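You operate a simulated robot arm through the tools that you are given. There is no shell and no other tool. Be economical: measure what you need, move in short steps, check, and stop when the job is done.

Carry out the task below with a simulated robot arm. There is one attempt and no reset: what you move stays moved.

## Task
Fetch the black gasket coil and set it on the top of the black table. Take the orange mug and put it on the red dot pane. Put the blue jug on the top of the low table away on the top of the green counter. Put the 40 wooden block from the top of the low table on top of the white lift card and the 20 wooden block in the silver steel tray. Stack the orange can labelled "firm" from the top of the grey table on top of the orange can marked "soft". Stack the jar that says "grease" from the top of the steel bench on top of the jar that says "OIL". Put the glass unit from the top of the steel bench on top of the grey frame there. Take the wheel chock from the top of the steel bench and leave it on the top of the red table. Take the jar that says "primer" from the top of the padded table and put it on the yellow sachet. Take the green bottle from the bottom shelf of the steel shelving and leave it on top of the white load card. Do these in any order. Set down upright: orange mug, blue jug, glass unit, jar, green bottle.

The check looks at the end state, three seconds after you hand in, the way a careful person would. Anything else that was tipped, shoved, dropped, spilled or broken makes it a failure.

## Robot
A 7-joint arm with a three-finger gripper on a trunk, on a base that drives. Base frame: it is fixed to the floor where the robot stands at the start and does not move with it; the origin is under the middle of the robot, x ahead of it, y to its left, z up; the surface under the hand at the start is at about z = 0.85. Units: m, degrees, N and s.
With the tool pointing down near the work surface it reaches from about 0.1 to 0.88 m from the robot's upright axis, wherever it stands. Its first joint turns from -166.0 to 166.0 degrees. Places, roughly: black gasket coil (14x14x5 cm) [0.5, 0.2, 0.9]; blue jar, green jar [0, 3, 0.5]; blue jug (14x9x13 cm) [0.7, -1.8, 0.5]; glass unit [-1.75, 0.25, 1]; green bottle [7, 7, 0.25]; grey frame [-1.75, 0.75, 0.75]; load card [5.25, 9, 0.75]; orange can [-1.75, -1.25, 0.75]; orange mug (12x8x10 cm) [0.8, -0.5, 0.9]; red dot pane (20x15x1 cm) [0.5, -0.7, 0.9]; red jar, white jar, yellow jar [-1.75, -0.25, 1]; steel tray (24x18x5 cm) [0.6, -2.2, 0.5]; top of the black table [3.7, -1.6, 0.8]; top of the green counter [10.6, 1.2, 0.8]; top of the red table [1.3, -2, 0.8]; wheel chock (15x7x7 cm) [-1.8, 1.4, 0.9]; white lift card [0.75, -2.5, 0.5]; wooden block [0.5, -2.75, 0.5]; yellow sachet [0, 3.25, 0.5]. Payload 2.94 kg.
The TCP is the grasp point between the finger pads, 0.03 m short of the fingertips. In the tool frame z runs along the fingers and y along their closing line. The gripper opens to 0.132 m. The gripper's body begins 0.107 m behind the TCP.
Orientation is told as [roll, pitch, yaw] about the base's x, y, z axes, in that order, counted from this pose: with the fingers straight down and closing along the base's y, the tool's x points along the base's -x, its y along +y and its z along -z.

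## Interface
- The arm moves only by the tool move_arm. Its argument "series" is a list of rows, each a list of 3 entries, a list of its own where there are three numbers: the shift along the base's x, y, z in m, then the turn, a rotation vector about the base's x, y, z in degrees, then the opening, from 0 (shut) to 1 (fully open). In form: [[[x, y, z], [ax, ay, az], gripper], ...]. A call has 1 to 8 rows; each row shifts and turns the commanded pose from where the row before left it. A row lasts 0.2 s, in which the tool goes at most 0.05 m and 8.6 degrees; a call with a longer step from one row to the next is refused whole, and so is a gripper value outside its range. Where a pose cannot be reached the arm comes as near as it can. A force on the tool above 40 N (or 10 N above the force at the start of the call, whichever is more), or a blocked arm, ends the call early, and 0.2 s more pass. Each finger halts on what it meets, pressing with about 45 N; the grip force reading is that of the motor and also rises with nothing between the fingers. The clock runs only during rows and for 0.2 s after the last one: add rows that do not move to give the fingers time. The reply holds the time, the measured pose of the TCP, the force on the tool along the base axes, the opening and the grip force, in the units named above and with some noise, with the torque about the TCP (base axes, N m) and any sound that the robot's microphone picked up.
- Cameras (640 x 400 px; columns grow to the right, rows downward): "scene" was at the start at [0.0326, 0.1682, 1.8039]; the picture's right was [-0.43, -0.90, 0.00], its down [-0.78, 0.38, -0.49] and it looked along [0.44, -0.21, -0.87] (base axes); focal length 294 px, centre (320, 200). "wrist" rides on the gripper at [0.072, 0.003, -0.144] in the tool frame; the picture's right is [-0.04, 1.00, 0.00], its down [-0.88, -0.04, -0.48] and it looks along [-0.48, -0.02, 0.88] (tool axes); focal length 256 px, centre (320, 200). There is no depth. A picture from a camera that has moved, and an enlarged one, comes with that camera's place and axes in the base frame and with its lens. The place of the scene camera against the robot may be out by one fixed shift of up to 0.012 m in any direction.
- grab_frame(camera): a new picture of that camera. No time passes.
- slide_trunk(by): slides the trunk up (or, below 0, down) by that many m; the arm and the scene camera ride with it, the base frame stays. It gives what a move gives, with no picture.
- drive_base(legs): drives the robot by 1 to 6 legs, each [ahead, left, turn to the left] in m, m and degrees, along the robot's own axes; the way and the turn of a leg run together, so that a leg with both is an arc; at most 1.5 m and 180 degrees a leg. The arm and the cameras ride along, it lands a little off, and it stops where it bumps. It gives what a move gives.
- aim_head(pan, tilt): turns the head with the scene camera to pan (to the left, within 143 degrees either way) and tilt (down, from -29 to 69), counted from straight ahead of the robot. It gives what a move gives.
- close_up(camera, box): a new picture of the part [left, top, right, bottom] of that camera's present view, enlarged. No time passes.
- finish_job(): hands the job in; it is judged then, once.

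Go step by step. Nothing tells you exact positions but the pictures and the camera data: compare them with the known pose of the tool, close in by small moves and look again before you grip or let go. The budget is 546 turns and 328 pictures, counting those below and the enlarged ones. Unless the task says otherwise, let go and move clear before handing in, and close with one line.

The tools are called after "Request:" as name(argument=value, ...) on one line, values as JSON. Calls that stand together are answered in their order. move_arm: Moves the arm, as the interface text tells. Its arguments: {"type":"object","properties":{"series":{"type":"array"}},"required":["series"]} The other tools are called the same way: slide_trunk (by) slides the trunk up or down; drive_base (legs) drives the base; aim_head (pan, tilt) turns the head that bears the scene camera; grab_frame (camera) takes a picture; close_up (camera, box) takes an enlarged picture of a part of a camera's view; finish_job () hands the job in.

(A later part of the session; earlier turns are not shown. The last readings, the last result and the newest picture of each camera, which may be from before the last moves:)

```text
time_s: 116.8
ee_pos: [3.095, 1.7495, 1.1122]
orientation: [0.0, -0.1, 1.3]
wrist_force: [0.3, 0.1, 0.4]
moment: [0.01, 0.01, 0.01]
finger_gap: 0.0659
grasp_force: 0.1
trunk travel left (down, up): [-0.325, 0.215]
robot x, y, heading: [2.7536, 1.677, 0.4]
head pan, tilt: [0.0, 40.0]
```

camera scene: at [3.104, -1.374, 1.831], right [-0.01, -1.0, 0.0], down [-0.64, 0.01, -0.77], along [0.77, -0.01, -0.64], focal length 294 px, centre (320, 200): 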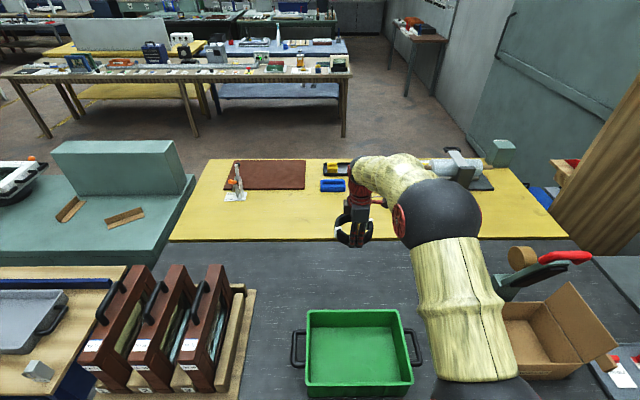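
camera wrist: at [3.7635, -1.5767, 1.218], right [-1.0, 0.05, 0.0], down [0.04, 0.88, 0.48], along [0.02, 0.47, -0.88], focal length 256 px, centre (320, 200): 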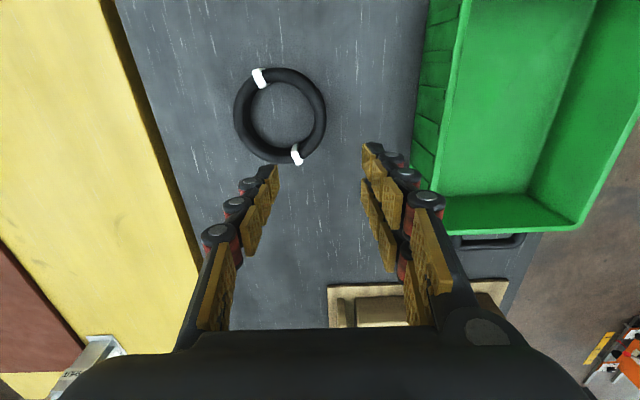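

Request:
drive_base(legs=[[-1.5, 0, 0], [-1.5, 0, 0], [-0.2, 0, 0], [0, -1.5, 0], [0, -1.5, 0], [0, -0.5, 0]])

Request:
aim_head(pan=-20, tilt=40)

Request:
grab_frame(camera="scene")

```text
time_s: 149.2
ee_pos: [-0.133, -1.7817, 1.1131]
orientation: [0.0, 0.0, 0.2]
wrist_force: [-0.1, 0.7, -0.2]
moment: [0.04, 0.01, 0.0]
finger_gap: 0.0658
grasp_force: 0.0
trunk travel left (down, up): [-0.325, 0.215]
robot x, y, heading: [-0.4795, -1.8505, -0.2]
head pan, tilt: [0.0, 40.0]
```

```text
time_s: 150.0
ee_pos: [-0.1338, -1.7808, 1.1119]
orientation: [0.0, 0.0, 0.1]
wrist_force: [-0.1, 1.2, -0.1]
moment: [-0.01, 0.01, 0.02]
finger_gap: 0.0659
grasp_force: 0.0
trunk travel left (down, up): [-0.325, 0.215]
robot x, y, heading: [-0.4792, -1.8467, -0.3]
head pan, tilt: [-20.0, 40.0]
```

```text
297 pictures are left
camera scene: at [-0.4238, -1.6795, 1.8311], right [-0.35, -0.94, 0.0], down [-0.6, 0.22, -0.77], along [0.72, -0.27, -0.64], focal length 294 px, centre (320, 200)
```

scene: 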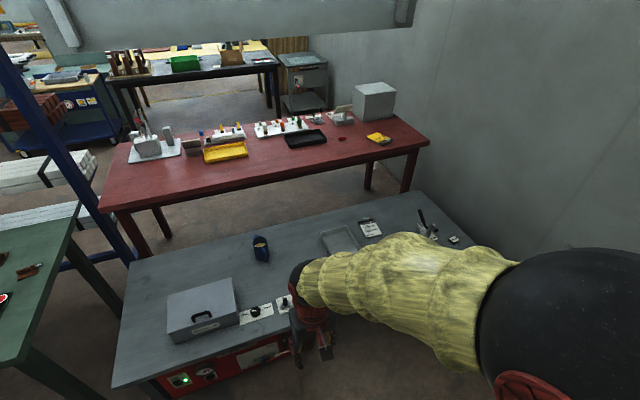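

The low table ahead holds a blue jug, steel tray, white card and blocks. I move closer, facing it, and look again.

Request:
drive_base(legs=[[0.4, -0.4, 0]])

Request:
aim_head(pan=-10, tilt=55)

Request:
grab_frame(camera="scene")

Request:
grab_frame(camera="wrist")

```text
time_s: 153.3
ee_pos: [0.2664, -2.1854, 1.1133]
orientation: [0.0, 0.0, 0.7]
wrist_force: [-0.4, 0.1, 0.1]
moment: [0.02, 0.04, 0.01]
finger_gap: 0.066
grasp_force: 0.1
trunk travel left (down, up): [-0.325, 0.215]
robot x, y, heading: [-0.0804, -2.2513, 0.0]
head pan, tilt: [-20.0, 40.0]
```

```text
time_s: 154.1
ee_pos: [0.2671, -2.185, 1.1123]
orientation: [0.0, -0.1, 0.6]
wrist_force: [0.5, -0.2, 1.0]
moment: [0.01, 0.03, 0.01]
finger_gap: 0.066
grasp_force: 0.1
trunk travel left (down, up): [-0.325, 0.215]
robot x, y, heading: [-0.0784, -2.2513, -0.3]
head pan, tilt: [-10.0, 55.0]
```

```text
296 pictures are left
camera scene: at [-0.034, -2.0688, 1.8105], right [-0.18, -0.98, 0.0], down [-0.81, 0.14, -0.57], along [0.57, -0.1, -0.82], focal length 294 px, centre (320, 200)
```

scene: 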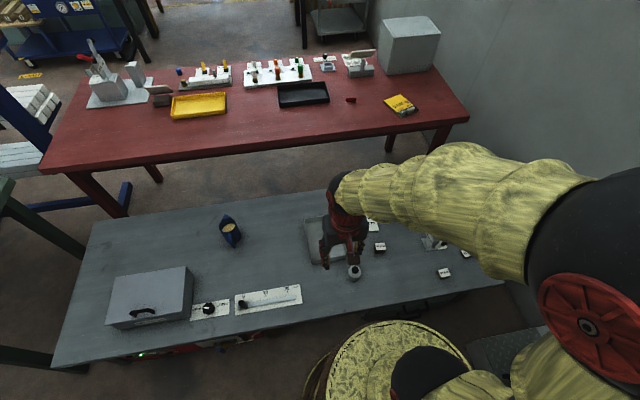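

```text
295 pictures are left
camera wrist: at [0.1943, -2.1816, 1.2571], right [0.03, 1.0, 0.0], down [0.88, -0.03, 0.48], along [0.48, -0.02, -0.88], focal length 256 px, centre (320, 200)
```

wrist: 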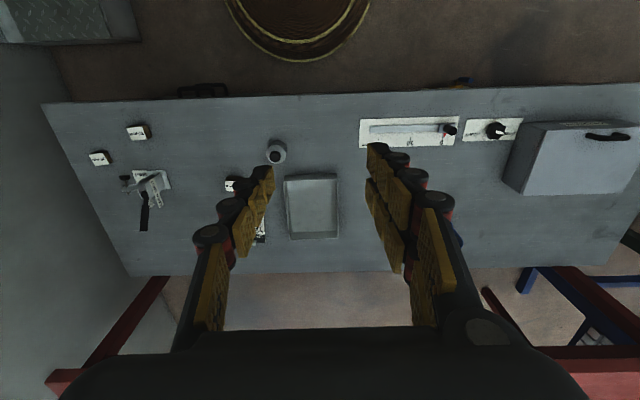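

The blocks are at the right of the table. I lower the trunk for reach and move the hand over them for a wrist view.

Request:
slide_trunk(by=-0.3)

Request:
move_arm(series=[[[0.03, -0.035, 0.02], [0, 0, 0], 0.7], [[0.03, -0.035, 0.02], [0, 0, 0], 0.7], [[0.03, -0.035, 0.02], [0, 0, 0], 0.7], [[0.03, -0.035, 0.02], [0, 0, 0], 0.7], [[0.03, -0.035, 0.01], [0, 0, 0], 0.7], [[0.03, -0.035, 0.01], [0, 0, 0], 0.7], [[0, -0.045, 0], [0, 0, 0], 0.7], [[0, -0.045, 0], [0, 0, 0], 0.7]])

Request:
grab_frame(camera="wrist")

Request:
grab_frame(camera="scene")

```text
time_s: 157.1
ee_pos: [0.2666, -2.1847, 0.8128]
orientation: [0.0, -0.1, 0.6]
wrist_force: [-1.1, 0.6, 0.1]
moment: [-0.01, 0.01, -0.03]
finger_gap: 0.066
grasp_force: 0.1
trunk travel left (down, up): [-0.025, 0.515]
robot x, y, heading: [-0.0785, -2.2539, -0.3]
head pan, tilt: [-10.0, 55.0]
```

```text
refused: row 1 steps farther than a row can; nothing moved
```

```text
294 pictures are left
camera wrist: at [0.1943, -2.1816, 0.9572], right [0.03, 1.0, 0.0], down [0.88, -0.03, 0.48], along [0.48, -0.02, -0.88], focal length 256 px, centre (320, 200)
```

wrist: 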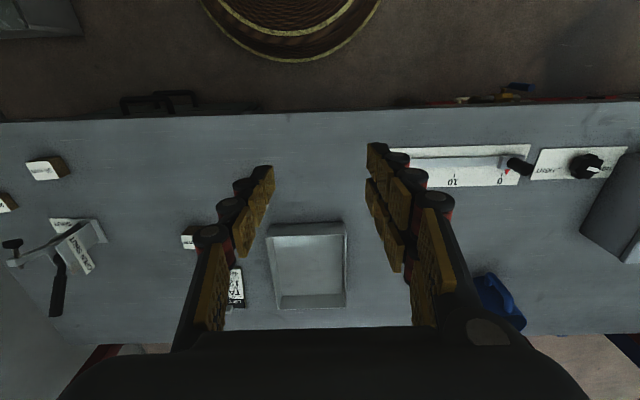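

```text
293 pictures are left
camera scene: at [-0.0341, -2.0688, 1.5106], right [-0.18, -0.98, 0.0], down [-0.81, 0.14, -0.57], along [0.56, -0.1, -0.82], focal length 294 px, centre (320, 200)
```

scene: 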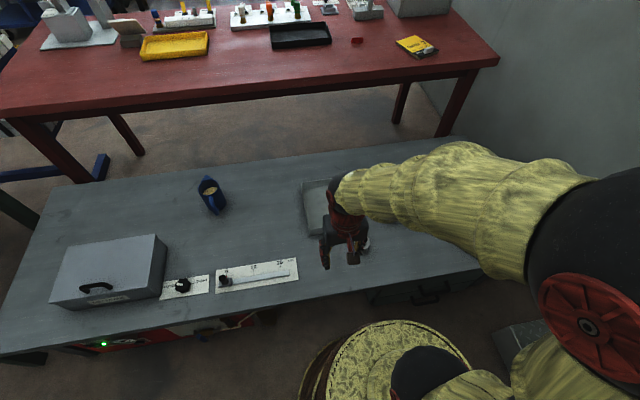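

Request:
move_arm(series=[[[0.02, -0.04, 0.015], [0, 0, 0], 0.7], [[0.02, -0.04, 0.015], [0, 0, 0], 0.7], [[0.02, -0.04, 0.015], [0, 0, 0], 0.7], [[0.02, -0.04, 0.015], [0, 0, 0], 0.7], [[0.02, -0.04, 0.015], [0, 0, 0], 0.7], [[0.02, -0.04, 0.015], [0, 0, 0], 0.7], [[0.02, -0.04, 0], [0, 0, 0], 0.7], [[0.02, -0.04, 0], [0, 0, 0], 0.7]])

Request:
grab_frame(camera="wrist")

```text
time_s: 158.9
ee_pos: [0.4272, -2.5043, 0.9031]
orientation: [0.0, 0.1, 0.5]
wrist_force: [0.6, 0.5, 1.6]
moment: [-0.05, -0.05, 0.01]
finger_gap: 0.0921
grasp_force: 0.0
trunk travel left (down, up): [-0.025, 0.515]
robot x, y, heading: [-0.0772, -2.2525, -0.1]
head pan, tilt: [-10.0, 55.0]
```

```text
292 pictures are left
camera wrist: at [0.3556, -2.5011, 1.0476], right [0.03, 1.0, 0.0], down [0.88, -0.03, 0.47], along [0.47, -0.02, -0.88], focal length 256 px, centre (320, 200)
```

wrist: 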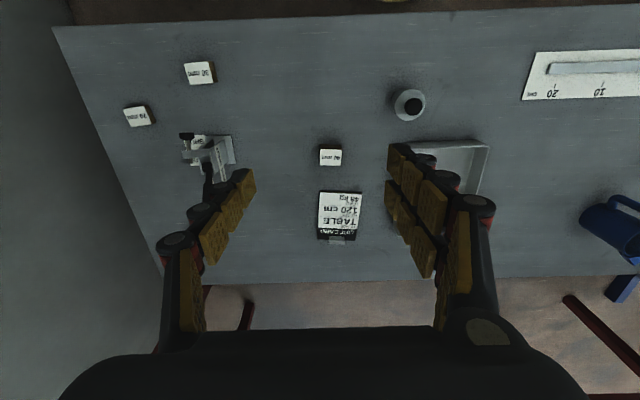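

Request:
close_up(camera="wrist", box=[110, 50, 270, 150])

Request:
close_up(camera="wrist", box=[280, 130, 440, 230])

```text
4.00 times, centred on (190, 100) of wrist
camera zoom: at [0.3556, -2.5011, 1.0476], right [0.03, 1.0, 0.0], down [0.88, -0.03, 0.47], along [0.47, -0.02, -0.88], focal length 1024 px, centre (840, 600)
```

zoom: 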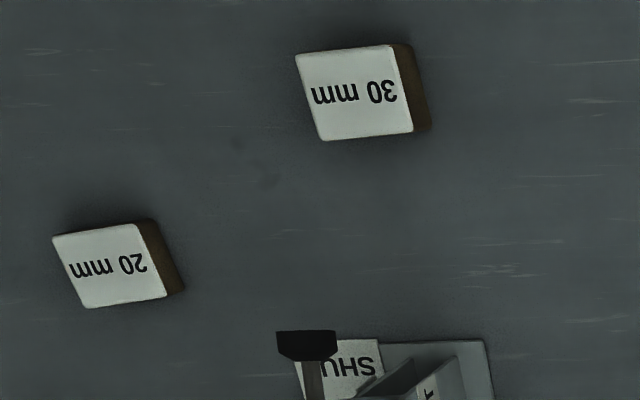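

```text
4.00 times, centred on (360, 180) of wrist
camera zoom: at [0.3556, -2.5011, 1.0476], right [0.03, 1.0, 0.0], down [0.88, -0.03, 0.47], along [0.47, -0.02, -0.88], focal length 1024 px, centre (160, 280)
```

zoom: 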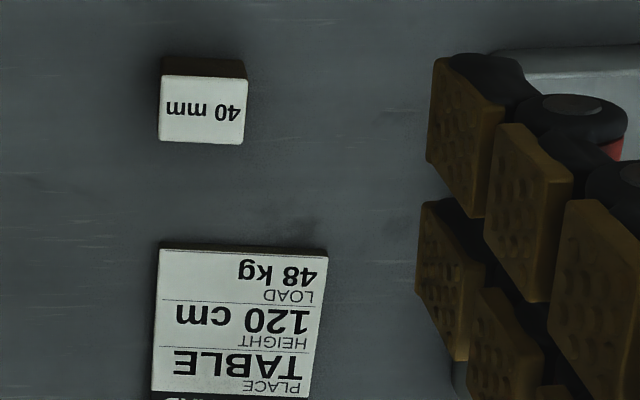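

The 40 mm block is near [0.546, -2.487] and the lift card centre near [0.72, -2.46]; table top about z 0.45. I go over the 40 block.

Request:
move_arm(series=[[[0.02, 0.003, -0.04], [0, 0, 0], 0.7], [[0.02, 0.003, -0.04], [0, 0, 0], 0.7], [[0.02, 0.003, -0.04], [0, 0, 0], 0.7], [[0.02, 0.003, -0.04], [0, 0, 0], 0.7], [[0.02, 0.003, -0.04], [0, 0, 0], 0.7], [[0.019, 0.002, -0.04], [0, 0, 0], 0.7], [[0, 0, -0.04], [0, 0, 0], 0.7], [[0, 0, 0], [0, 0, 0], 0.7]])

Request:
grab_frame(camera="wrist")

```text
time_s: 160.7
ee_pos: [0.5455, -2.4877, 0.6216]
orientation: [0.0, 0.0, 0.6]
wrist_force: [-0.8, 0.5, -1.0]
moment: [-0.01, 0.0, 0.02]
finger_gap: 0.0926
grasp_force: 0.1
trunk travel left (down, up): [-0.025, 0.515]
robot x, y, heading: [-0.0767, -2.2513, -0.1]
head pan, tilt: [-10.0, 55.0]
```

```text
289 pictures are left
camera wrist: at [0.4737, -2.4846, 0.7666], right [0.03, 1.0, 0.0], down [0.88, -0.03, 0.48], along [0.48, -0.02, -0.88], focal length 256 px, centre (320, 200)
```

wrist: 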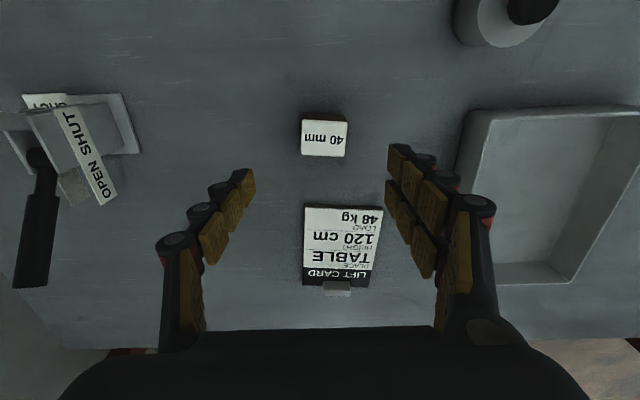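

Request:
move_arm(series=[[[0.002, 0.004, -0.04], [0, 0, 0], 0.7], [[0, 0, -0.04], [0, 0, 0], 0.7], [[0, 0, -0.03], [0, 0, 0], 0.7], [[0, 0, -0.018], [0, 0, 0], 0.7], [[0, 0, 0], [0, 0, 0], 0.7]])

Request:
grab_frame(camera="wrist")

```text
time_s: 161.9
ee_pos: [0.5489, -2.4842, 0.4949]
orientation: [0.0, 0.0, 0.6]
wrist_force: [-0.1, 0.8, -1.3]
moment: [0.03, 0.04, 0.03]
finger_gap: 0.0925
grasp_force: 0.0
trunk travel left (down, up): [-0.025, 0.515]
robot x, y, heading: [-0.0753, -2.2505, -0.2]
head pan, tilt: [-10.0, 55.0]
```

```text
288 pictures are left
camera wrist: at [0.475, -2.4805, 0.6383], right [0.03, 1.0, 0.0], down [0.88, -0.03, 0.48], along [0.48, -0.02, -0.88], focal length 256 px, centre (320, 200)
```

wrist: 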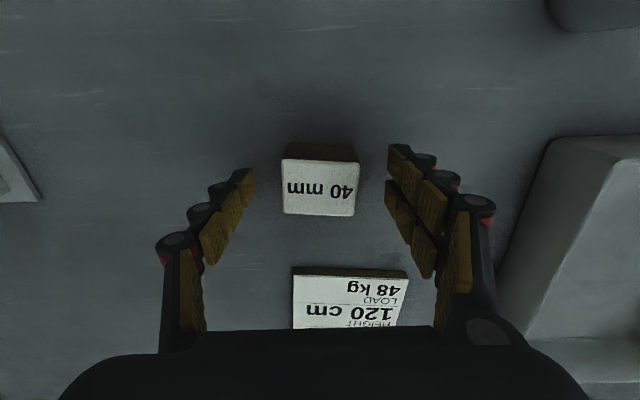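

Request:
move_arm(series=[[[0, 0, -0.005], [0, 0, 0], 0.5], [[0, 0, 0], [0, 0, 0], 0.3], [[0, 0, 0], [0, 0, 0], 0.2], [[0, 0, 0], [0, 0, 0], 0.2], [[0, 0, 0], [0, 0, 0], 0.2], [[0, 0, 0], [0, 0, 0], 0.2]])

```text
time_s: 163.3
ee_pos: [0.548, -2.4835, 0.491]
orientation: [0.1, 0.0, 0.6]
wrist_force: [-0.5, 0.3, 1.4]
moment: [0.03, -0.02, 0.02]
finger_gap: 0.0486
grasp_force: 41.0
trunk travel left (down, up): [-0.025, 0.515]
robot x, y, heading: [-0.079, -2.2517, -0.1]
head pan, tilt: [-10.0, 55.0]
```

Request:
move_arm(series=[[[0, 0, 0.04], [0, 0, 0], 0.2], [[0, 0, 0.04], [0, 0, 0], 0.2], [[0.04, 0.006, 0], [0, 0, 0], 0.2], [[0.04, 0.006, 0], [0, 0, 0], 0.2], [[0.04, 0.006, 0], [0, 0, 0], 0.2], [[0.043, 0.004, 0], [0, 0, 0], 0.2], [[0, 0, -0.03], [0, 0, 0], 0.2], [[0, 0, 0], [0, 0, 0], 0.2]])

Request:
grab_frame(camera="wrist")

```text
time_s: 165.1
ee_pos: [0.7106, -2.464, 0.5402]
orientation: [0.0, 0.0, 0.5]
wrist_force: [0.2, -0.6, -0.6]
moment: [0.03, 0.01, -0.03]
finger_gap: 0.0486
grasp_force: 45.3
trunk travel left (down, up): [-0.025, 0.515]
robot x, y, heading: [-0.0799, -2.2519, -0.0]
head pan, tilt: [-10.0, 55.0]
```

```text
287 pictures are left
camera wrist: at [0.6394, -2.4589, 0.6836], right [0.03, 1.0, 0.0], down [0.88, -0.03, 0.47], along [0.47, -0.02, -0.88], focal length 256 px, centre (320, 200)
```

wrist: 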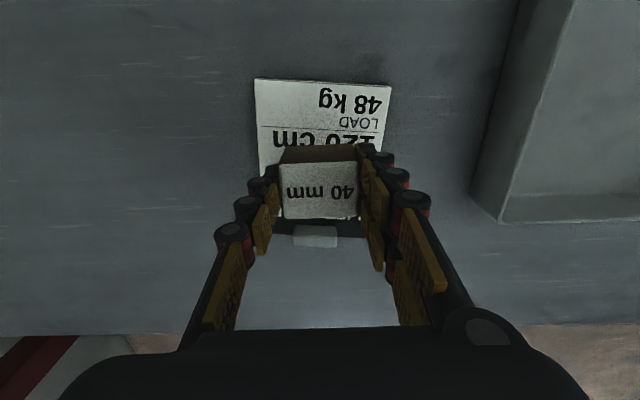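

The block is above the card's middle. I lower and release.

Request:
move_arm(series=[[[0.008, 0.003, -0.03], [0, 0, 0], 0.2], [[0, 0, -0.008], [0, 0, 0], 0.2], [[0, 0, -0.004], [0, 0, 0], 0.2], [[0, 0, -0.003], [0, 0, 0], 0.2], [[0, 0, 0], [0, 0, 0], 0.2]])

```text
time_s: 166.3
ee_pos: [0.7199, -2.4598, 0.4991]
orientation: [-0.1, -0.6, 0.5]
wrist_force: [-1.6, 0.8, 33.9]
moment: [0.11, 0.17, 0.02]
finger_gap: 0.049
grasp_force: 45.0
trunk travel left (down, up): [-0.025, 0.515]
robot x, y, heading: [-0.0788, -2.2533, 0.0]
head pan, tilt: [-10.0, 55.0]
```

Request:
move_arm(series=[[[0, 0, 0.003], [0, 0, 0], 0.2], [[0, 0, 0], [0, 0, 0], 0.5], [[0, 0, 0], [0, 0, 0], 0.7], [[0, 0, 0], [0, 0, 0], 0.7], [[0, 0, 0.05], [0, 0, 0], 0.7], [[0, 0, 0.05], [0, 0, 0], 0.7], [[-0.02, -0.03, 0.03], [0, 0, 0], 0.7], [[-0.02, -0.03, 0], [0, 0, 0], 0.7]])

Request:
grab_frame(camera="wrist")

```text
time_s: 168.1
ee_pos: [0.68, -2.5211, 0.6282]
orientation: [0.0, 0.0, 0.7]
wrist_force: [-0.3, 0.4, -0.1]
moment: [-0.02, 0.01, 0.01]
finger_gap: 0.0923
grasp_force: 0.0
trunk travel left (down, up): [-0.025, 0.515]
robot x, y, heading: [-0.0778, -2.2561, 0.2]
head pan, tilt: [-10.0, 55.0]
```

```text
286 pictures are left
camera wrist: at [0.6072, -2.5162, 0.7724], right [0.03, 1.0, 0.0], down [0.88, -0.03, 0.48], along [0.47, -0.02, -0.88], focal length 256 px, centre (320, 200)
```

wrist: 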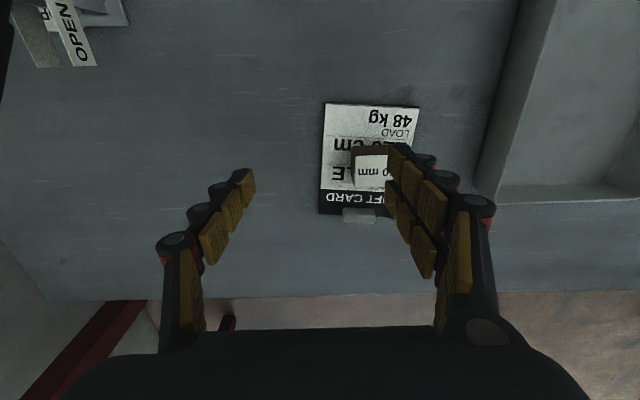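

The 40 block sits on the lift card. Now the 20 block, near [0.446, -2.90]; I go above it.

Request:
move_arm(series=[[[-0.02, -0.02, 0.04], [0, 0, 0], 0.7], [[-0.026, -0.036, 0.02], [0, 0, 0], 0.7], [[-0.03, -0.038, 0.01], [0, 0, 0], 0.7], [[-0.03, -0.038, 0], [0, 0, 0], 0.7], [[-0.03, -0.038, 0], [0, 0, 0], 0.7], [[-0.03, -0.038, 0], [0, 0, 0], 0.7], [[-0.03, -0.038, 0], [0, 0, 0], 0.7], [[-0.03, -0.038, 0], [0, 0, 0], 0.7]])

Request:
move_arm(series=[[[-0.008, -0.036, 0], [0, 0, 0], 0.7], [[0, -0.03, -0.03], [0, 0, 0], 0.7], [[0, -0.01, -0.04], [0, 0, 0], 0.7], [[0, 0, 0], [0, 0, 0], 0.7]])

Request:
grab_frame(camera="wrist")

```text
time_s: 169.9
ee_pos: [0.4531, -2.804, 0.6985]
orientation: [0.0, 0.1, 0.7]
wrist_force: [0.1, 0.9, -0.1]
moment: [-0.06, 0.04, -0.01]
finger_gap: 0.0925
grasp_force: 0.1
trunk travel left (down, up): [-0.025, 0.515]
robot x, y, heading: [-0.0758, -2.2522, -0.1]
head pan, tilt: [-10.0, 55.0]
```

```text
time_s: 170.9
ee_pos: [0.4445, -2.8796, 0.6268]
orientation: [0.1, 0.1, 0.6]
wrist_force: [0.6, 0.3, -1.0]
moment: [0.02, 0.0, 0.01]
finger_gap: 0.0925
grasp_force: 0.1
trunk travel left (down, up): [-0.025, 0.515]
robot x, y, heading: [-0.0774, -2.2547, -0.1]
head pan, tilt: [-10.0, 55.0]
```

```text
285 pictures are left
camera wrist: at [0.3725, -2.8771, 0.7708], right [0.03, 1.0, 0.0], down [0.88, -0.03, 0.47], along [0.47, -0.01, -0.88], focal length 256 px, centre (320, 200)
```

wrist: 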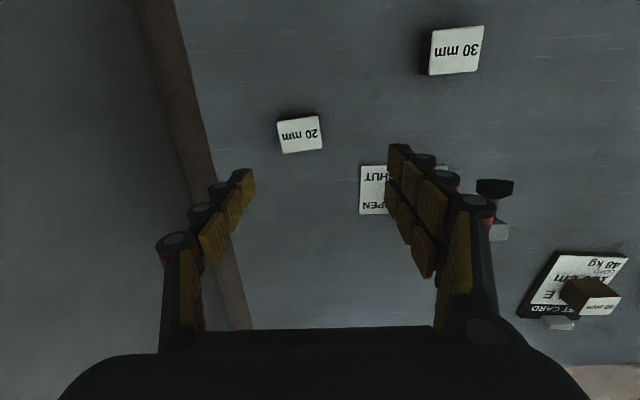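

The 20 block is at [0.442, -2.900], turned about 7°. I turn, descend and grip.

Request:
move_arm(series=[[[-0.002, -0.02, -0.02], [0, 0, 7], 0.6], [[0, 0, -0.04], [0, 0, 0], 0.6], [[0, 0, -0.04], [0, 0, 0], 0.6], [[0, 0, -0.025], [0, 0, 0], 0.6], [[0, 0, 0], [0, 0, 0], 0.6]])

Request:
grab_frame(camera="wrist")

```text
time_s: 172.1
ee_pos: [0.443, -2.8996, 0.5026]
orientation: [0.0, 0.0, 7.5]
wrist_force: [-1.1, -0.6, -0.1]
moment: [0.01, -0.06, -0.03]
finger_gap: 0.0791
grasp_force: 0.1
trunk travel left (down, up): [-0.025, 0.515]
robot x, y, heading: [-0.0763, -2.2529, -0.0]
head pan, tilt: [-10.0, 55.0]
```

```text
284 pictures are left
camera wrist: at [0.3698, -2.9053, 0.6467], right [-0.09, 1.0, 0.0], down [0.88, 0.08, 0.48], along [0.47, 0.04, -0.88], focal length 256 px, centre (320, 200)
```

wrist: 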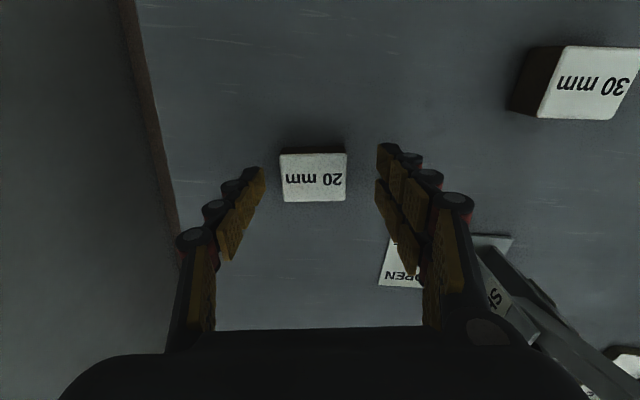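

Request:
move_arm(series=[[[0, 0, -0.013], [0, 0, 0], 0.55], [[0, 0, 0], [0, 0, 0], 0.4], [[0, 0, 0], [0, 0, 0], 0.2], [[0, 0, 0], [0, 0, 0], 0.2], [[0, 0, 0], [0, 0, 0], 0.2], [[0, 0, 0], [0, 0, 0], 0.2]])

Request:
move_arm(series=[[[0, 0, 0.04], [0, 0, 0], 0.2], [[0, 0, 0.05], [0, 0, 0], 0.2], [[0, 0, 0.05], [0, 0, -7], 0.2], [[0.01, 0.03, 0.03], [0, 0, 0], 0.2]])

Request:
grab_frame(camera="wrist")

```text
time_s: 173.5
ee_pos: [0.4411, -2.9003, 0.4907]
orientation: [0.0, 0.0, 7.6]
wrist_force: [0.0, 0.3, 1.6]
moment: [0.0, -0.04, 0.01]
finger_gap: 0.0487
grasp_force: 45.1
trunk travel left (down, up): [-0.025, 0.515]
robot x, y, heading: [-0.0786, -2.2547, -0.3]
head pan, tilt: [-10.0, 55.0]
```

```text
time_s: 174.5
ee_pos: [0.4516, -2.8694, 0.6601]
orientation: [0.1, 0.1, 0.6]
wrist_force: [-1.5, -0.4, -0.8]
moment: [0.02, -0.08, -0.01]
finger_gap: 0.0485
grasp_force: 44.4
trunk travel left (down, up): [-0.025, 0.515]
robot x, y, heading: [-0.0794, -2.2541, -0.6]
head pan, tilt: [-10.0, 55.0]
```

```text
283 pictures are left
camera wrist: at [0.3789, -2.8662, 0.8035], right [0.03, 1.0, 0.0], down [0.88, -0.03, 0.47], along [0.47, -0.01, -0.88], focal length 256 px, centre (320, 200)
```

wrist: 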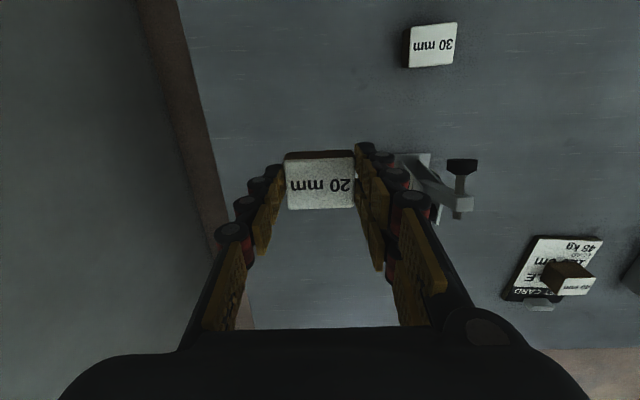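

Block 20 is gripped. I carry it high to the steel tray near [0.655, -2.226].

Request:
move_arm(series=[[[0, 0.02, 0.04], [0, 0, 0], 0.2], [[0, 0.03, 0.03], [0, 0, 0], 0.2], [[0.015, 0.046, 0], [0, 0, 0], 0.2], [[0.015, 0.046, 0], [0, 0, 0], 0.2], [[0.015, 0.046, 0], [0, 0, 0], 0.2], [[0.015, 0.046, 0], [0, 0, 0], 0.2], [[0.015, 0.046, 0], [0, 0, 0], 0.2], [[0.015, 0.046, 0], [0, 0, 0], 0.2]])

Request:
move_arm(series=[[[0.015, 0.046, 0], [0, 0, 0], 0.2], [[0.015, 0.046, 0], [0, 0, 0], 0.2], [[0.016, 0.046, 0], [0, 0, 0], 0.2], [[0.016, 0.046, 0], [0, 0, 0], 0.2], [[0.017, 0.046, 0], [0, 0, 0], 0.2], [[0.016, 0.046, 0], [0, 0, 0], 0.2], [[0.018, 0.041, 0], [0, 0, 0], 0.2], [[0, 0, 0], [0, 0, 0], 0.2]])

Request:
grab_frame(camera="wrist")

```text
time_s: 176.3
ee_pos: [0.5426, -2.5447, 0.7295]
orientation: [0.0, 0.1, 0.5]
wrist_force: [0.8, -0.5, -0.2]
moment: [0.04, -0.05, 0.02]
finger_gap: 0.0489
grasp_force: 44.9
trunk travel left (down, up): [-0.025, 0.515]
robot x, y, heading: [-0.0784, -2.2487, -0.4]
head pan, tilt: [-10.0, 55.0]
```

```text
time_s: 178.1
ee_pos: [0.6562, -2.2258, 0.7291]
orientation: [0.0, 0.0, 0.6]
wrist_force: [-1.2, 0.1, -0.4]
moment: [-0.02, 0.01, -0.03]
finger_gap: 0.0485
grasp_force: 44.8
trunk travel left (down, up): [-0.025, 0.515]
robot x, y, heading: [-0.0777, -2.2529, -0.1]
head pan, tilt: [-10.0, 55.0]
```

```text
282 pictures are left
camera wrist: at [0.5836, -2.2215, 0.8729], right [0.03, 1.0, 0.0], down [0.88, -0.03, 0.47], along [0.47, -0.02, -0.88], focal length 256 px, centre (320, 200)
```

wrist: 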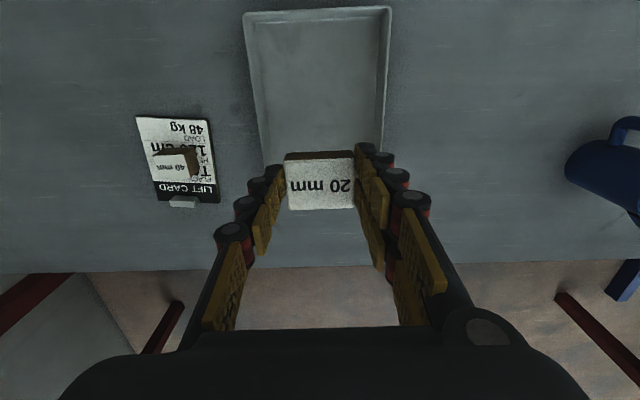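

Aligned over the tray. I lower the block into it.

Request:
move_arm(series=[[[0, 0.002, -0.04], [0, 0, 0], 0.2], [[0, 0, -0.045], [0, 0, 0], 0.2], [[0, 0, -0.045], [0, 0, 0], 0.2], [[0, 0, -0.045], [0, 0, 0], 0.2], [[0, 0, -0.03], [0, 0, 0], 0.2], [[0, 0, -0.012], [0, 0, 0], 0.2], [[0, 0, 0], [0, 0, 0], 0.2]])

Request:
move_arm(series=[[[0, 0, -0.004], [0, 0, 0], 0.2], [[0, 0, -0.003], [0, 0, 0], 0.2], [[0, 0, 0], [0, 0, 0], 0.2]])

```text
time_s: 179.7
ee_pos: [0.6563, -2.2242, 0.5122]
orientation: [0.0, -0.1, 0.5]
wrist_force: [1.0, 0.5, -1.7]
moment: [0.03, 0.05, -0.01]
finger_gap: 0.0487
grasp_force: 45.2
trunk travel left (down, up): [-0.025, 0.515]
robot x, y, heading: [-0.0754, -2.2538, -0.3]
head pan, tilt: [-10.0, 55.0]
```

```text
time_s: 180.5
ee_pos: [0.6563, -2.2247, 0.5056]
orientation: [0.0, -0.1, 0.6]
wrist_force: [0.6, 0.7, -0.4]
moment: [-0.02, 0.02, 0.01]
finger_gap: 0.0486
grasp_force: 45.9
trunk travel left (down, up): [-0.025, 0.515]
robot x, y, heading: [-0.0783, -2.2542, 0.3]
head pan, tilt: [-10.0, 55.0]
```

Request:
move_arm(series=[[[0, 0, -0.003], [0, 0, 0], 0.2], [[0, 0, -0.003], [0, 0, 0], 0.2], [[0, 0, 0], [0, 0, 0], 0.2]])

```text
time_s: 181.3
ee_pos: [0.6572, -2.2242, 0.5002]
orientation: [0.1, 0.1, 0.5]
wrist_force: [1.6, 0.2, 0.3]
moment: [-0.02, -0.02, 0.0]
finger_gap: 0.0485
grasp_force: 44.9
trunk travel left (down, up): [-0.025, 0.515]
robot x, y, heading: [-0.0807, -2.2532, -0.2]
head pan, tilt: [-10.0, 55.0]
```

Request:
move_arm(series=[[[0, 0, -0.003], [0, 0, 0], 0.2], [[0, 0, -0.002], [0, 0, 0], 0.2], [[0, 0, 0], [0, 0, 0], 0.2]])

```text
time_s: 182.1
ee_pos: [0.6564, -2.2258, 0.4957]
orientation: [0.0, 0.1, 0.6]
wrist_force: [-0.8, -0.4, 3.9]
moment: [-0.07, -0.02, 0.04]
finger_gap: 0.0486
grasp_force: 45.3
trunk travel left (down, up): [-0.025, 0.515]
robot x, y, heading: [-0.0801, -2.2503, 0.1]
head pan, tilt: [-10.0, 55.0]
```

Touching the tray floor. I release and rise, then view the jug.

Request:
move_arm(series=[[[0, 0, 0], [0, 0, 0], 0.45], [[0, 0, 0], [0, 0, 0], 0.6], [[0, 0, 0], [0, 0, 0], 0.6], [[0, 0, 0.05], [0, 0, 0], 0.6], [[0, 0, 0.05], [0, 0, 0], 0.6], [[0, 0, 0.05], [0, 0, 0], 0.6], [[0, 0, 0.05], [0, 0, 0], 0.6], [[0, 0.02, 0.04], [0, 0, 0], 0.6]])

Request:
move_arm(series=[[[-0.02, 0.04, 0.02], [0, 0, 0], 1], [[-0.02, 0.04, 0.02], [0, 0, 0], 1], [[-0.02, 0.04, 0.02], [0, 0, 0], 1], [[-0.02, 0.04, 0], [0, 0, 0], 1], [[0, 0.045, 0], [0, 0, 0], 1], [[0, 0.045, 0], [0, 0, 0], 1], [[0, 0.045, 0], [0, 0, 0], 1], [[0, 0, 0], [0, 0, 0], 1]])

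Request:
grab_frame(camera="wrist")

```text
time_s: 183.9
ee_pos: [0.6542, -2.2049, 0.7333]
orientation: [0.1, 0.2, 0.6]
wrist_force: [-0.3, 0.9, -0.2]
moment: [0.03, -0.03, -0.04]
finger_gap: 0.0794
grasp_force: 0.0
trunk travel left (down, up): [-0.025, 0.515]
robot x, y, heading: [-0.0798, -2.2513, -0.4]
head pan, tilt: [-10.0, 55.0]
```

```text
time_s: 185.7
ee_pos: [0.5753, -1.9071, 0.795]
orientation: [0.0, 0.0, 0.6]
wrist_force: [0.3, 0.2, -0.7]
moment: [-0.06, 0.04, 0.0]
finger_gap: 0.1322
grasp_force: 0.1
trunk travel left (down, up): [-0.025, 0.515]
robot x, y, heading: [-0.0769, -2.2531, -0.4]
head pan, tilt: [-10.0, 55.0]
```

```text
281 pictures are left
camera wrist: at [0.503, -1.9043, 0.9393], right [0.03, 1.0, 0.0], down [0.88, -0.03, 0.47], along [0.47, -0.02, -0.88], focal length 256 px, centre (320, 200)
```

wrist: 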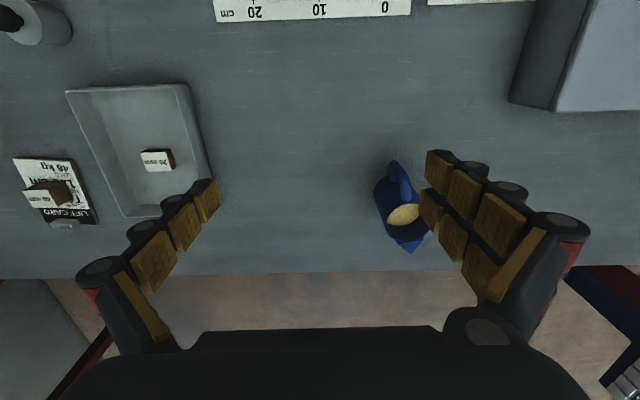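

The 20 block is in the tray. The jug (with liquid in it) is near [0.72, -1.78], out of reach, so I drive left 0.4 m.

Request:
drive_base(legs=[[0, 0.4, 0]])

Request:
move_arm(series=[[[0.02, -0.045, 0], [0, 0, 0], 1], [[0.02, -0.045, 0], [0, 0, 0], 1], [[0.02, -0.045, 0], [0, 0, 0], 1], [[0.02, -0.045, 0], [0, 0, 0], 1], [[0.02, -0.045, 0], [0, 0, 0], 1], [[0.02, -0.045, 0], [0, 0, 0], 1], [[0.02, 0, 0], [0, 0, 0], 1], [[0, 0, 0], [0, 0, 0], 1]])

Request:
grab_frame(camera="wrist")

```text
time_s: 188.2
ee_pos: [0.5756, -1.5074, 0.7942]
orientation: [0.0, 0.1, 0.6]
wrist_force: [0.2, -0.8, 0.2]
moment: [0.03, -0.01, -0.01]
finger_gap: 0.1318
grasp_force: 0.0
trunk travel left (down, up): [-0.025, 0.515]
robot x, y, heading: [-0.0773, -1.8506, -0.3]
head pan, tilt: [-10.0, 55.0]
```

```text
time_s: 189.9
ee_pos: [0.7155, -1.7794, 0.7947]
orientation: [0.1, 0.0, 0.6]
wrist_force: [-0.6, 0.8, -0.2]
moment: [0.03, 0.03, 0.01]
finger_gap: 0.1323
grasp_force: 0.0
trunk travel left (down, up): [-0.025, 0.515]
robot x, y, heading: [-0.0757, -1.8502, -0.1]
head pan, tilt: [-10.0, 55.0]
```

```text
280 pictures are left
camera wrist: at [0.6438, -1.776, 0.9393], right [0.03, 1.0, 0.0], down [0.88, -0.03, 0.47], along [0.47, -0.02, -0.88], focal length 256 px, centre (320, 200)
```

wrist: 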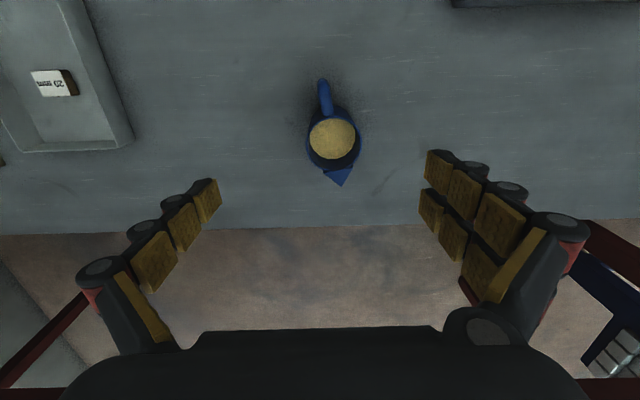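

The jug rim is centred near [0.737, -1.761]. I align, turn 8° to square with its handle line, and descend part way.

Request:
move_arm(series=[[[0.011, 0.009, -0.04], [0, 0, 8], 1], [[0.011, 0.009, -0.04], [0, 0, 0], 1], [[0, 0, -0.035], [0, 0, 0], 1], [[0, 0, 0], [0, 0, 0], 1]])

Request:
grab_frame(camera="wrist")

```text
time_s: 190.9
ee_pos: [0.7393, -1.7615, 0.6804]
orientation: [0.0, 0.0, 8.6]
wrist_force: [-0.7, -0.2, -0.5]
moment: [-0.01, 0.0, -0.01]
finger_gap: 0.1321
grasp_force: 0.0
trunk travel left (down, up): [-0.025, 0.515]
robot x, y, heading: [-0.0795, -1.8529, 0.3]
head pan, tilt: [-10.0, 55.0]
```

```text
279 pictures are left
camera wrist: at [0.6671, -1.7669, 0.824], right [-0.11, 0.99, 0.0], down [0.87, 0.09, 0.48], along [0.47, 0.05, -0.88], focal length 256 px, centre (320, 200)
```

wrist: 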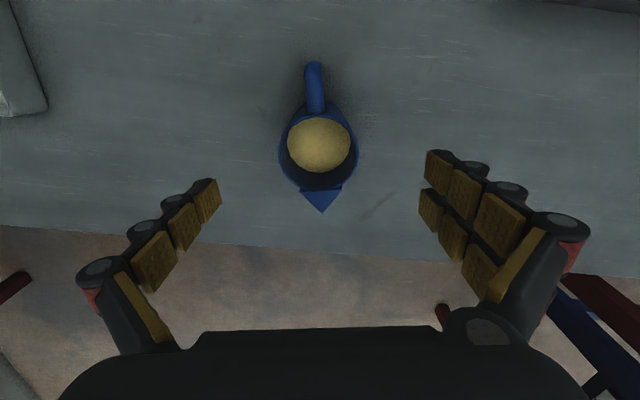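

Well aligned. I descend and grip.

Request:
move_arm(series=[[[0, 0, -0.04], [0, 0, 0], 1], [[0, 0, -0.04], [0, 0, 0], 1], [[0, 0, -0.04], [0, 0, 0], 1], [[0, 0, -0.04], [0, 0, 0], 1], [[0, 0, 0], [0, 0, 0], 1]])

Request:
move_arm(series=[[[0, 0, 0], [0, 0, 0], 0.75], [[0, 0, 0], [0, 0, 0], 0.6], [[0, 0, 0], [0, 0, 0], 0.4], [[0, 0, 0], [0, 0, 0], 0.4], [[0, 0, 0], [0, 0, 0], 0.4], [[0, 0, 0], [0, 0, 0], 0.4]])

Request:
grab_frame(camera="wrist")

```text
time_s: 192.2
ee_pos: [0.7383, -1.7601, 0.5194]
orientation: [0.0, 0.0, 8.6]
wrist_force: [-0.3, 0.3, -0.5]
moment: [-0.01, -0.02, 0.02]
finger_gap: 0.1322
grasp_force: 0.0
trunk travel left (down, up): [-0.025, 0.515]
robot x, y, heading: [-0.077, -1.8512, 0.0]
head pan, tilt: [-10.0, 55.0]
```

```text
time_s: 193.6
ee_pos: [0.7375, -1.7605, 0.5213]
orientation: [0.0, 0.1, 8.6]
wrist_force: [-0.3, -1.1, 1.5]
moment: [-0.05, -0.05, -0.01]
finger_gap: 0.0703
grasp_force: 24.9
trunk travel left (down, up): [-0.025, 0.515]
robot x, y, heading: [-0.0756, -1.8514, -0.1]
head pan, tilt: [-10.0, 55.0]
```

```text
278 pictures are left
camera wrist: at [0.666, -1.7668, 0.6652], right [-0.11, 0.99, 0.0], down [0.87, 0.09, 0.48], along [0.47, 0.05, -0.88], focal length 256 px, centre (320, 200)
```

wrist: 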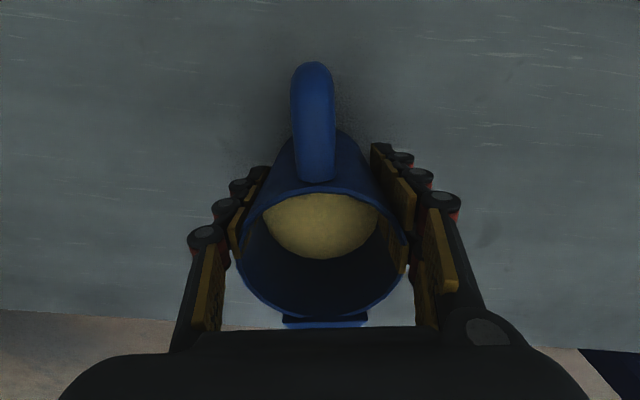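

Gripped. I lift gently.

Request:
move_arm(series=[[[0, 0, 0], [0, 0, 0], 0.4], [[0, 0, 0.015], [0, 0, 0], 0.4], [[0, 0, 0.025], [0, 0, 0], 0.4], [[0, 0, 0.03], [0, 0, 0], 0.4], [[0, 0, 0.03], [0, 0, 0], 0.4], [[0, 0, 0.03], [0, 0, 0], 0.4], [[0, 0, 0.02], [0, 0, 0], 0.4], [[0, 0, 0], [0, 0, 0], 0.4]])

Request:
slide_trunk(by=0.3)

Request:
move_arm(series=[[[-0.02, 0, 0], [0, 0, 0], 0.4], [[-0.035, 0, 0], [0, 0, 0], 0.4], [[-0.035, 0, 0], [0, 0, 0], 0.4], [[-0.035, 0, 0], [0, 0, 0], 0.4], [[-0.035, 0, 0], [0, 0, 0], 0.4], [[-0.035, 0, 0], [0, 0, 0], 0.4], [[-0.035, 0, 0], [0, 0, 0], 0.4], [[-0.02, 0, 0], [0, 0, 0], 0.4]])

Request:
grab_frame(camera="wrist")

```text
time_s: 195.3
ee_pos: [0.737, -1.7617, 0.67]
orientation: [0.0, 0.0, 8.6]
wrist_force: [-0.9, -0.4, -4.0]
moment: [0.0, -0.01, -0.01]
finger_gap: 0.0699
grasp_force: 45.7
trunk travel left (down, up): [-0.025, 0.515]
robot x, y, heading: [-0.0742, -1.8557, -0.1]
head pan, tilt: [-10.0, 55.0]
```

```text
time_s: 198.3
ee_pos: [0.7378, -1.7619, 0.9695]
orientation: [0.1, 0.2, 8.5]
wrist_force: [-0.4, -0.8, -3.3]
moment: [-0.01, -0.04, -0.01]
finger_gap: 0.0699
grasp_force: 44.4
trunk travel left (down, up): [-0.325, 0.215]
robot x, y, heading: [-0.0769, -1.8549, -0.0]
head pan, tilt: [-10.0, 55.0]
```

```text
time_s: 200.2
ee_pos: [0.4859, -1.7592, 0.9711]
orientation: [0.0, -0.1, 8.6]
wrist_force: [-0.4, -0.2, -2.5]
moment: [0.02, 0.01, 0.02]
finger_gap: 0.0702
grasp_force: 45.4
trunk travel left (down, up): [-0.325, 0.215]
robot x, y, heading: [-0.0806, -1.8497, 0.1]
head pan, tilt: [-10.0, 55.0]
```

```text
277 pictures are left
camera wrist: at [0.4143, -1.7667, 1.1149], right [-0.11, 0.99, 0.0], down [0.87, 0.09, 0.48], along [0.47, 0.05, -0.88], focal length 256 px, centre (320, 200)
```

wrist: 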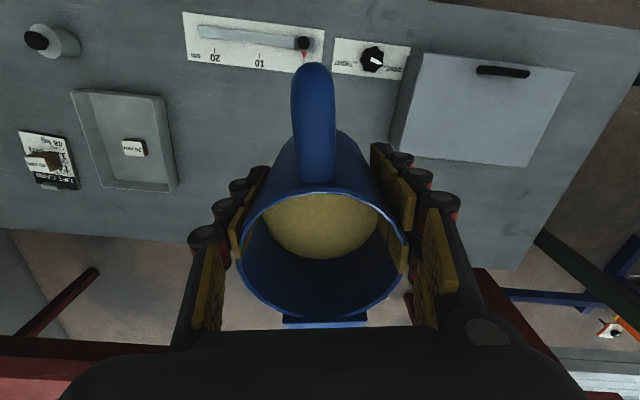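

The jug is level and secure. I pull it in and drive back round toward the far green counter.

Request:
move_arm(series=[[[-0.03, -0.01, 0.02], [0, 0, 0], 0.4], [[-0.035, -0.01, 0.03], [0, 0, 0], 0.4], [[-0.035, -0.01, 0.03], [0, 0, 0], 0.4], [[-0.03, 0, 0.02], [0, 0, 0], 0.4]])

Request:
drive_base(legs=[[-0.42, 0, 0], [0, 1.5, 0], [0, 1.5, 0], [0, 0.55, 0], [1.5, 0, 0], [1.5, 0, 0]])

Request:
aim_head(pan=0, tilt=15)

Request:
grab_frame(camera="scene")

```text
time_s: 201.2
ee_pos: [0.3556, -1.7888, 1.0708]
orientation: [0.0, 0.0, 8.7]
wrist_force: [-0.8, 0.2, -3.1]
moment: [-0.01, -0.05, -0.02]
finger_gap: 0.0701
grasp_force: 45.0
trunk travel left (down, up): [-0.325, 0.215]
robot x, y, heading: [-0.0792, -1.8541, -0.3]
head pan, tilt: [-10.0, 55.0]
```

```text
time_s: 234.6
ee_pos: [2.977, 1.7449, 1.0698]
orientation: [0.0, 0.0, 9.4]
wrist_force: [0.8, 0.2, -3.0]
moment: [0.02, -0.05, 0.0]
finger_gap: 0.07
grasp_force: 45.5
trunk travel left (down, up): [-0.325, 0.215]
robot x, y, heading: [2.5456, 1.6772, 0.7]
head pan, tilt: [-10.0, 55.0]
```

```text
time_s: 235.7
ee_pos: [2.977, 1.7454, 1.0694]
orientation: [0.0, 0.0, 9.4]
wrist_force: [0.4, 0.0, -3.3]
moment: [-0.01, -0.03, 0.0]
finger_gap: 0.0697
grasp_force: 45.1
trunk travel left (down, up): [-0.325, 0.215]
robot x, y, heading: [2.5456, 1.6708, 0.7]
head pan, tilt: [0.0, 15.0]
```

```text
276 pictures are left
camera scene: at [2.6084, 1.8723, 1.8706], right [0.01, -1.0, 0.0], down [-0.26, 0.0, -0.97], along [0.97, 0.01, -0.26], focal length 294 px, centre (320, 200)
```

scene: 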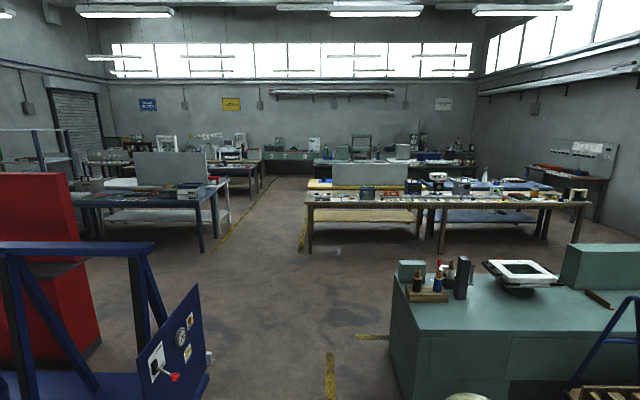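

The aisle between the benches is at y 2.1–3.6, x 6.6–8. I drive through between the cart and teal cabinet, then up the aisle.

Request:
drive_base(legs=[[1.4, 0.37, 0], [1.4, 0.45, 0], [1.4, 0.3, 0]])

Request:
grab_frame(camera="scene")

```text
time_s: 256.6
ee_pos: [7.1718, 2.9619, 1.0695]
orientation: [0.0, 0.1, 9.9]
wrist_force: [1.1, -0.2, -2.5]
moment: [0.02, 0.0, 0.0]
finger_gap: 0.0699
grasp_force: 45.3
trunk travel left (down, up): [-0.325, 0.215]
robot x, y, heading: [6.7411, 2.8833, 1.1]
head pan, tilt: [0.0, 15.0]
```

```text
275 pictures are left
camera scene: at [6.8031, 3.0858, 1.8707], right [0.02, -1.0, 0.0], down [-0.26, -0.01, -0.97], along [0.97, 0.02, -0.26], focal length 294 px, centre (320, 200)
```

scene: 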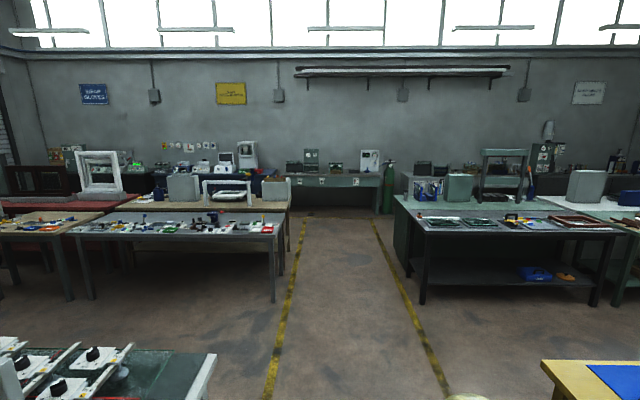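

The green counter is the teal one to the right, behind the black bench; its left end faces the aisle. I drive on to look at it.

Request:
drive_base(legs=[[1.4, 0, -1], [1.1, 0, 0]])

Request:
aim_head(pan=-50, tilt=30)

Request:
grab_frame(camera="scene")

```text
time_s: 268.8
ee_pos: [9.6878, 2.9578, 1.0699]
orientation: [-0.1, 0.1, 8.0]
wrist_force: [-1.0, -0.3, -2.9]
moment: [-0.03, -0.02, -0.02]
finger_gap: 0.0702
grasp_force: 45.3
trunk travel left (down, up): [-0.325, 0.215]
robot x, y, heading: [9.2547, 2.8995, -0.6]
head pan, tilt: [0.0, 15.0]
```

```text
time_s: 270.0
ee_pos: [9.6871, 2.9564, 1.0689]
orientation: [-0.1, 0.0, 8.0]
wrist_force: [0.6, -0.1, -3.1]
moment: [-0.01, -0.03, -0.03]
finger_gap: 0.07
grasp_force: 44.9
trunk travel left (down, up): [-0.325, 0.215]
robot x, y, heading: [9.2529, 2.9023, -0.8]
head pan, tilt: [-50.0, 30.0]
```

```text
274 pictures are left
camera scene: at [9.2854, 3.0254, 1.8465], right [-0.77, -0.63, 0.0], down [-0.32, 0.39, -0.87], along [0.55, -0.67, -0.5], focal length 294 px, centre (320, 200)
```

scene: 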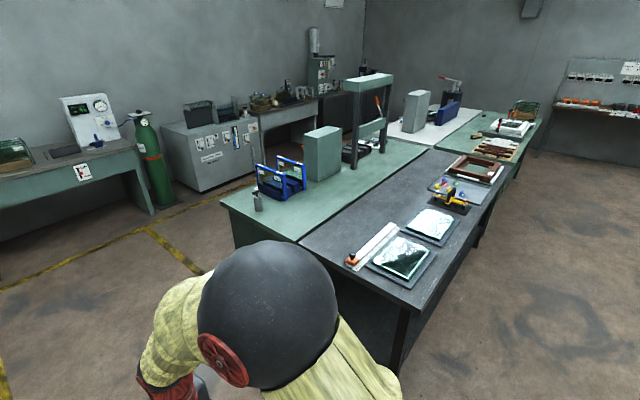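

The green counter's near end is at y≈2.07, x 10.24–10.95, with a free area around [10.42, 1.8]. I drive up to its end and turn to face it.

Request:
drive_base(legs=[[1.15, -0.1, 0], [0, 0, -90]])

Request:
aim_head(pan=0, tilt=40)

Request:
grab_frame(camera="scene")

```text
time_s: 279.6
ee_pos: [10.4564, 2.3541, 1.0687]
orientation: [-0.1, -0.1, -81.2]
wrist_force: [0.3, 0.3, -3.5]
moment: [-0.03, -0.01, 0.03]
finger_gap: 0.0698
grasp_force: 45.0
trunk travel left (down, up): [-0.325, 0.215]
robot x, y, heading: [10.3894, 2.7902, -90.2]
head pan, tilt: [-50.0, 30.0]
```

```text
time_s: 280.8
ee_pos: [10.4571, 2.3537, 1.0703]
orientation: [0.0, 0.0, -81.2]
wrist_force: [0.1, -0.1, -3.6]
moment: [-0.02, -0.02, 0.02]
finger_gap: 0.0698
grasp_force: 45.6
trunk travel left (down, up): [-0.325, 0.215]
robot x, y, heading: [10.3926, 2.7893, -89.9]
head pan, tilt: [0.0, 40.0]
```

```text
273 pictures are left
camera scene: at [10.5841, 2.7396, 1.8311], right [-1.0, 0.0, 0.0], down [0.0, 0.64, -0.77], along [0.0, -0.77, -0.64], focal length 294 px, centre (320, 200)
```

scene: 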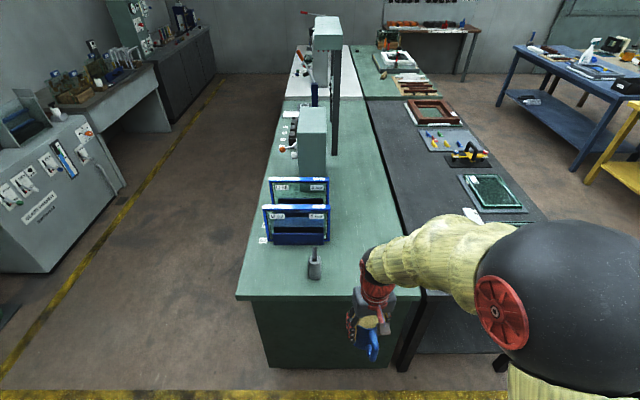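

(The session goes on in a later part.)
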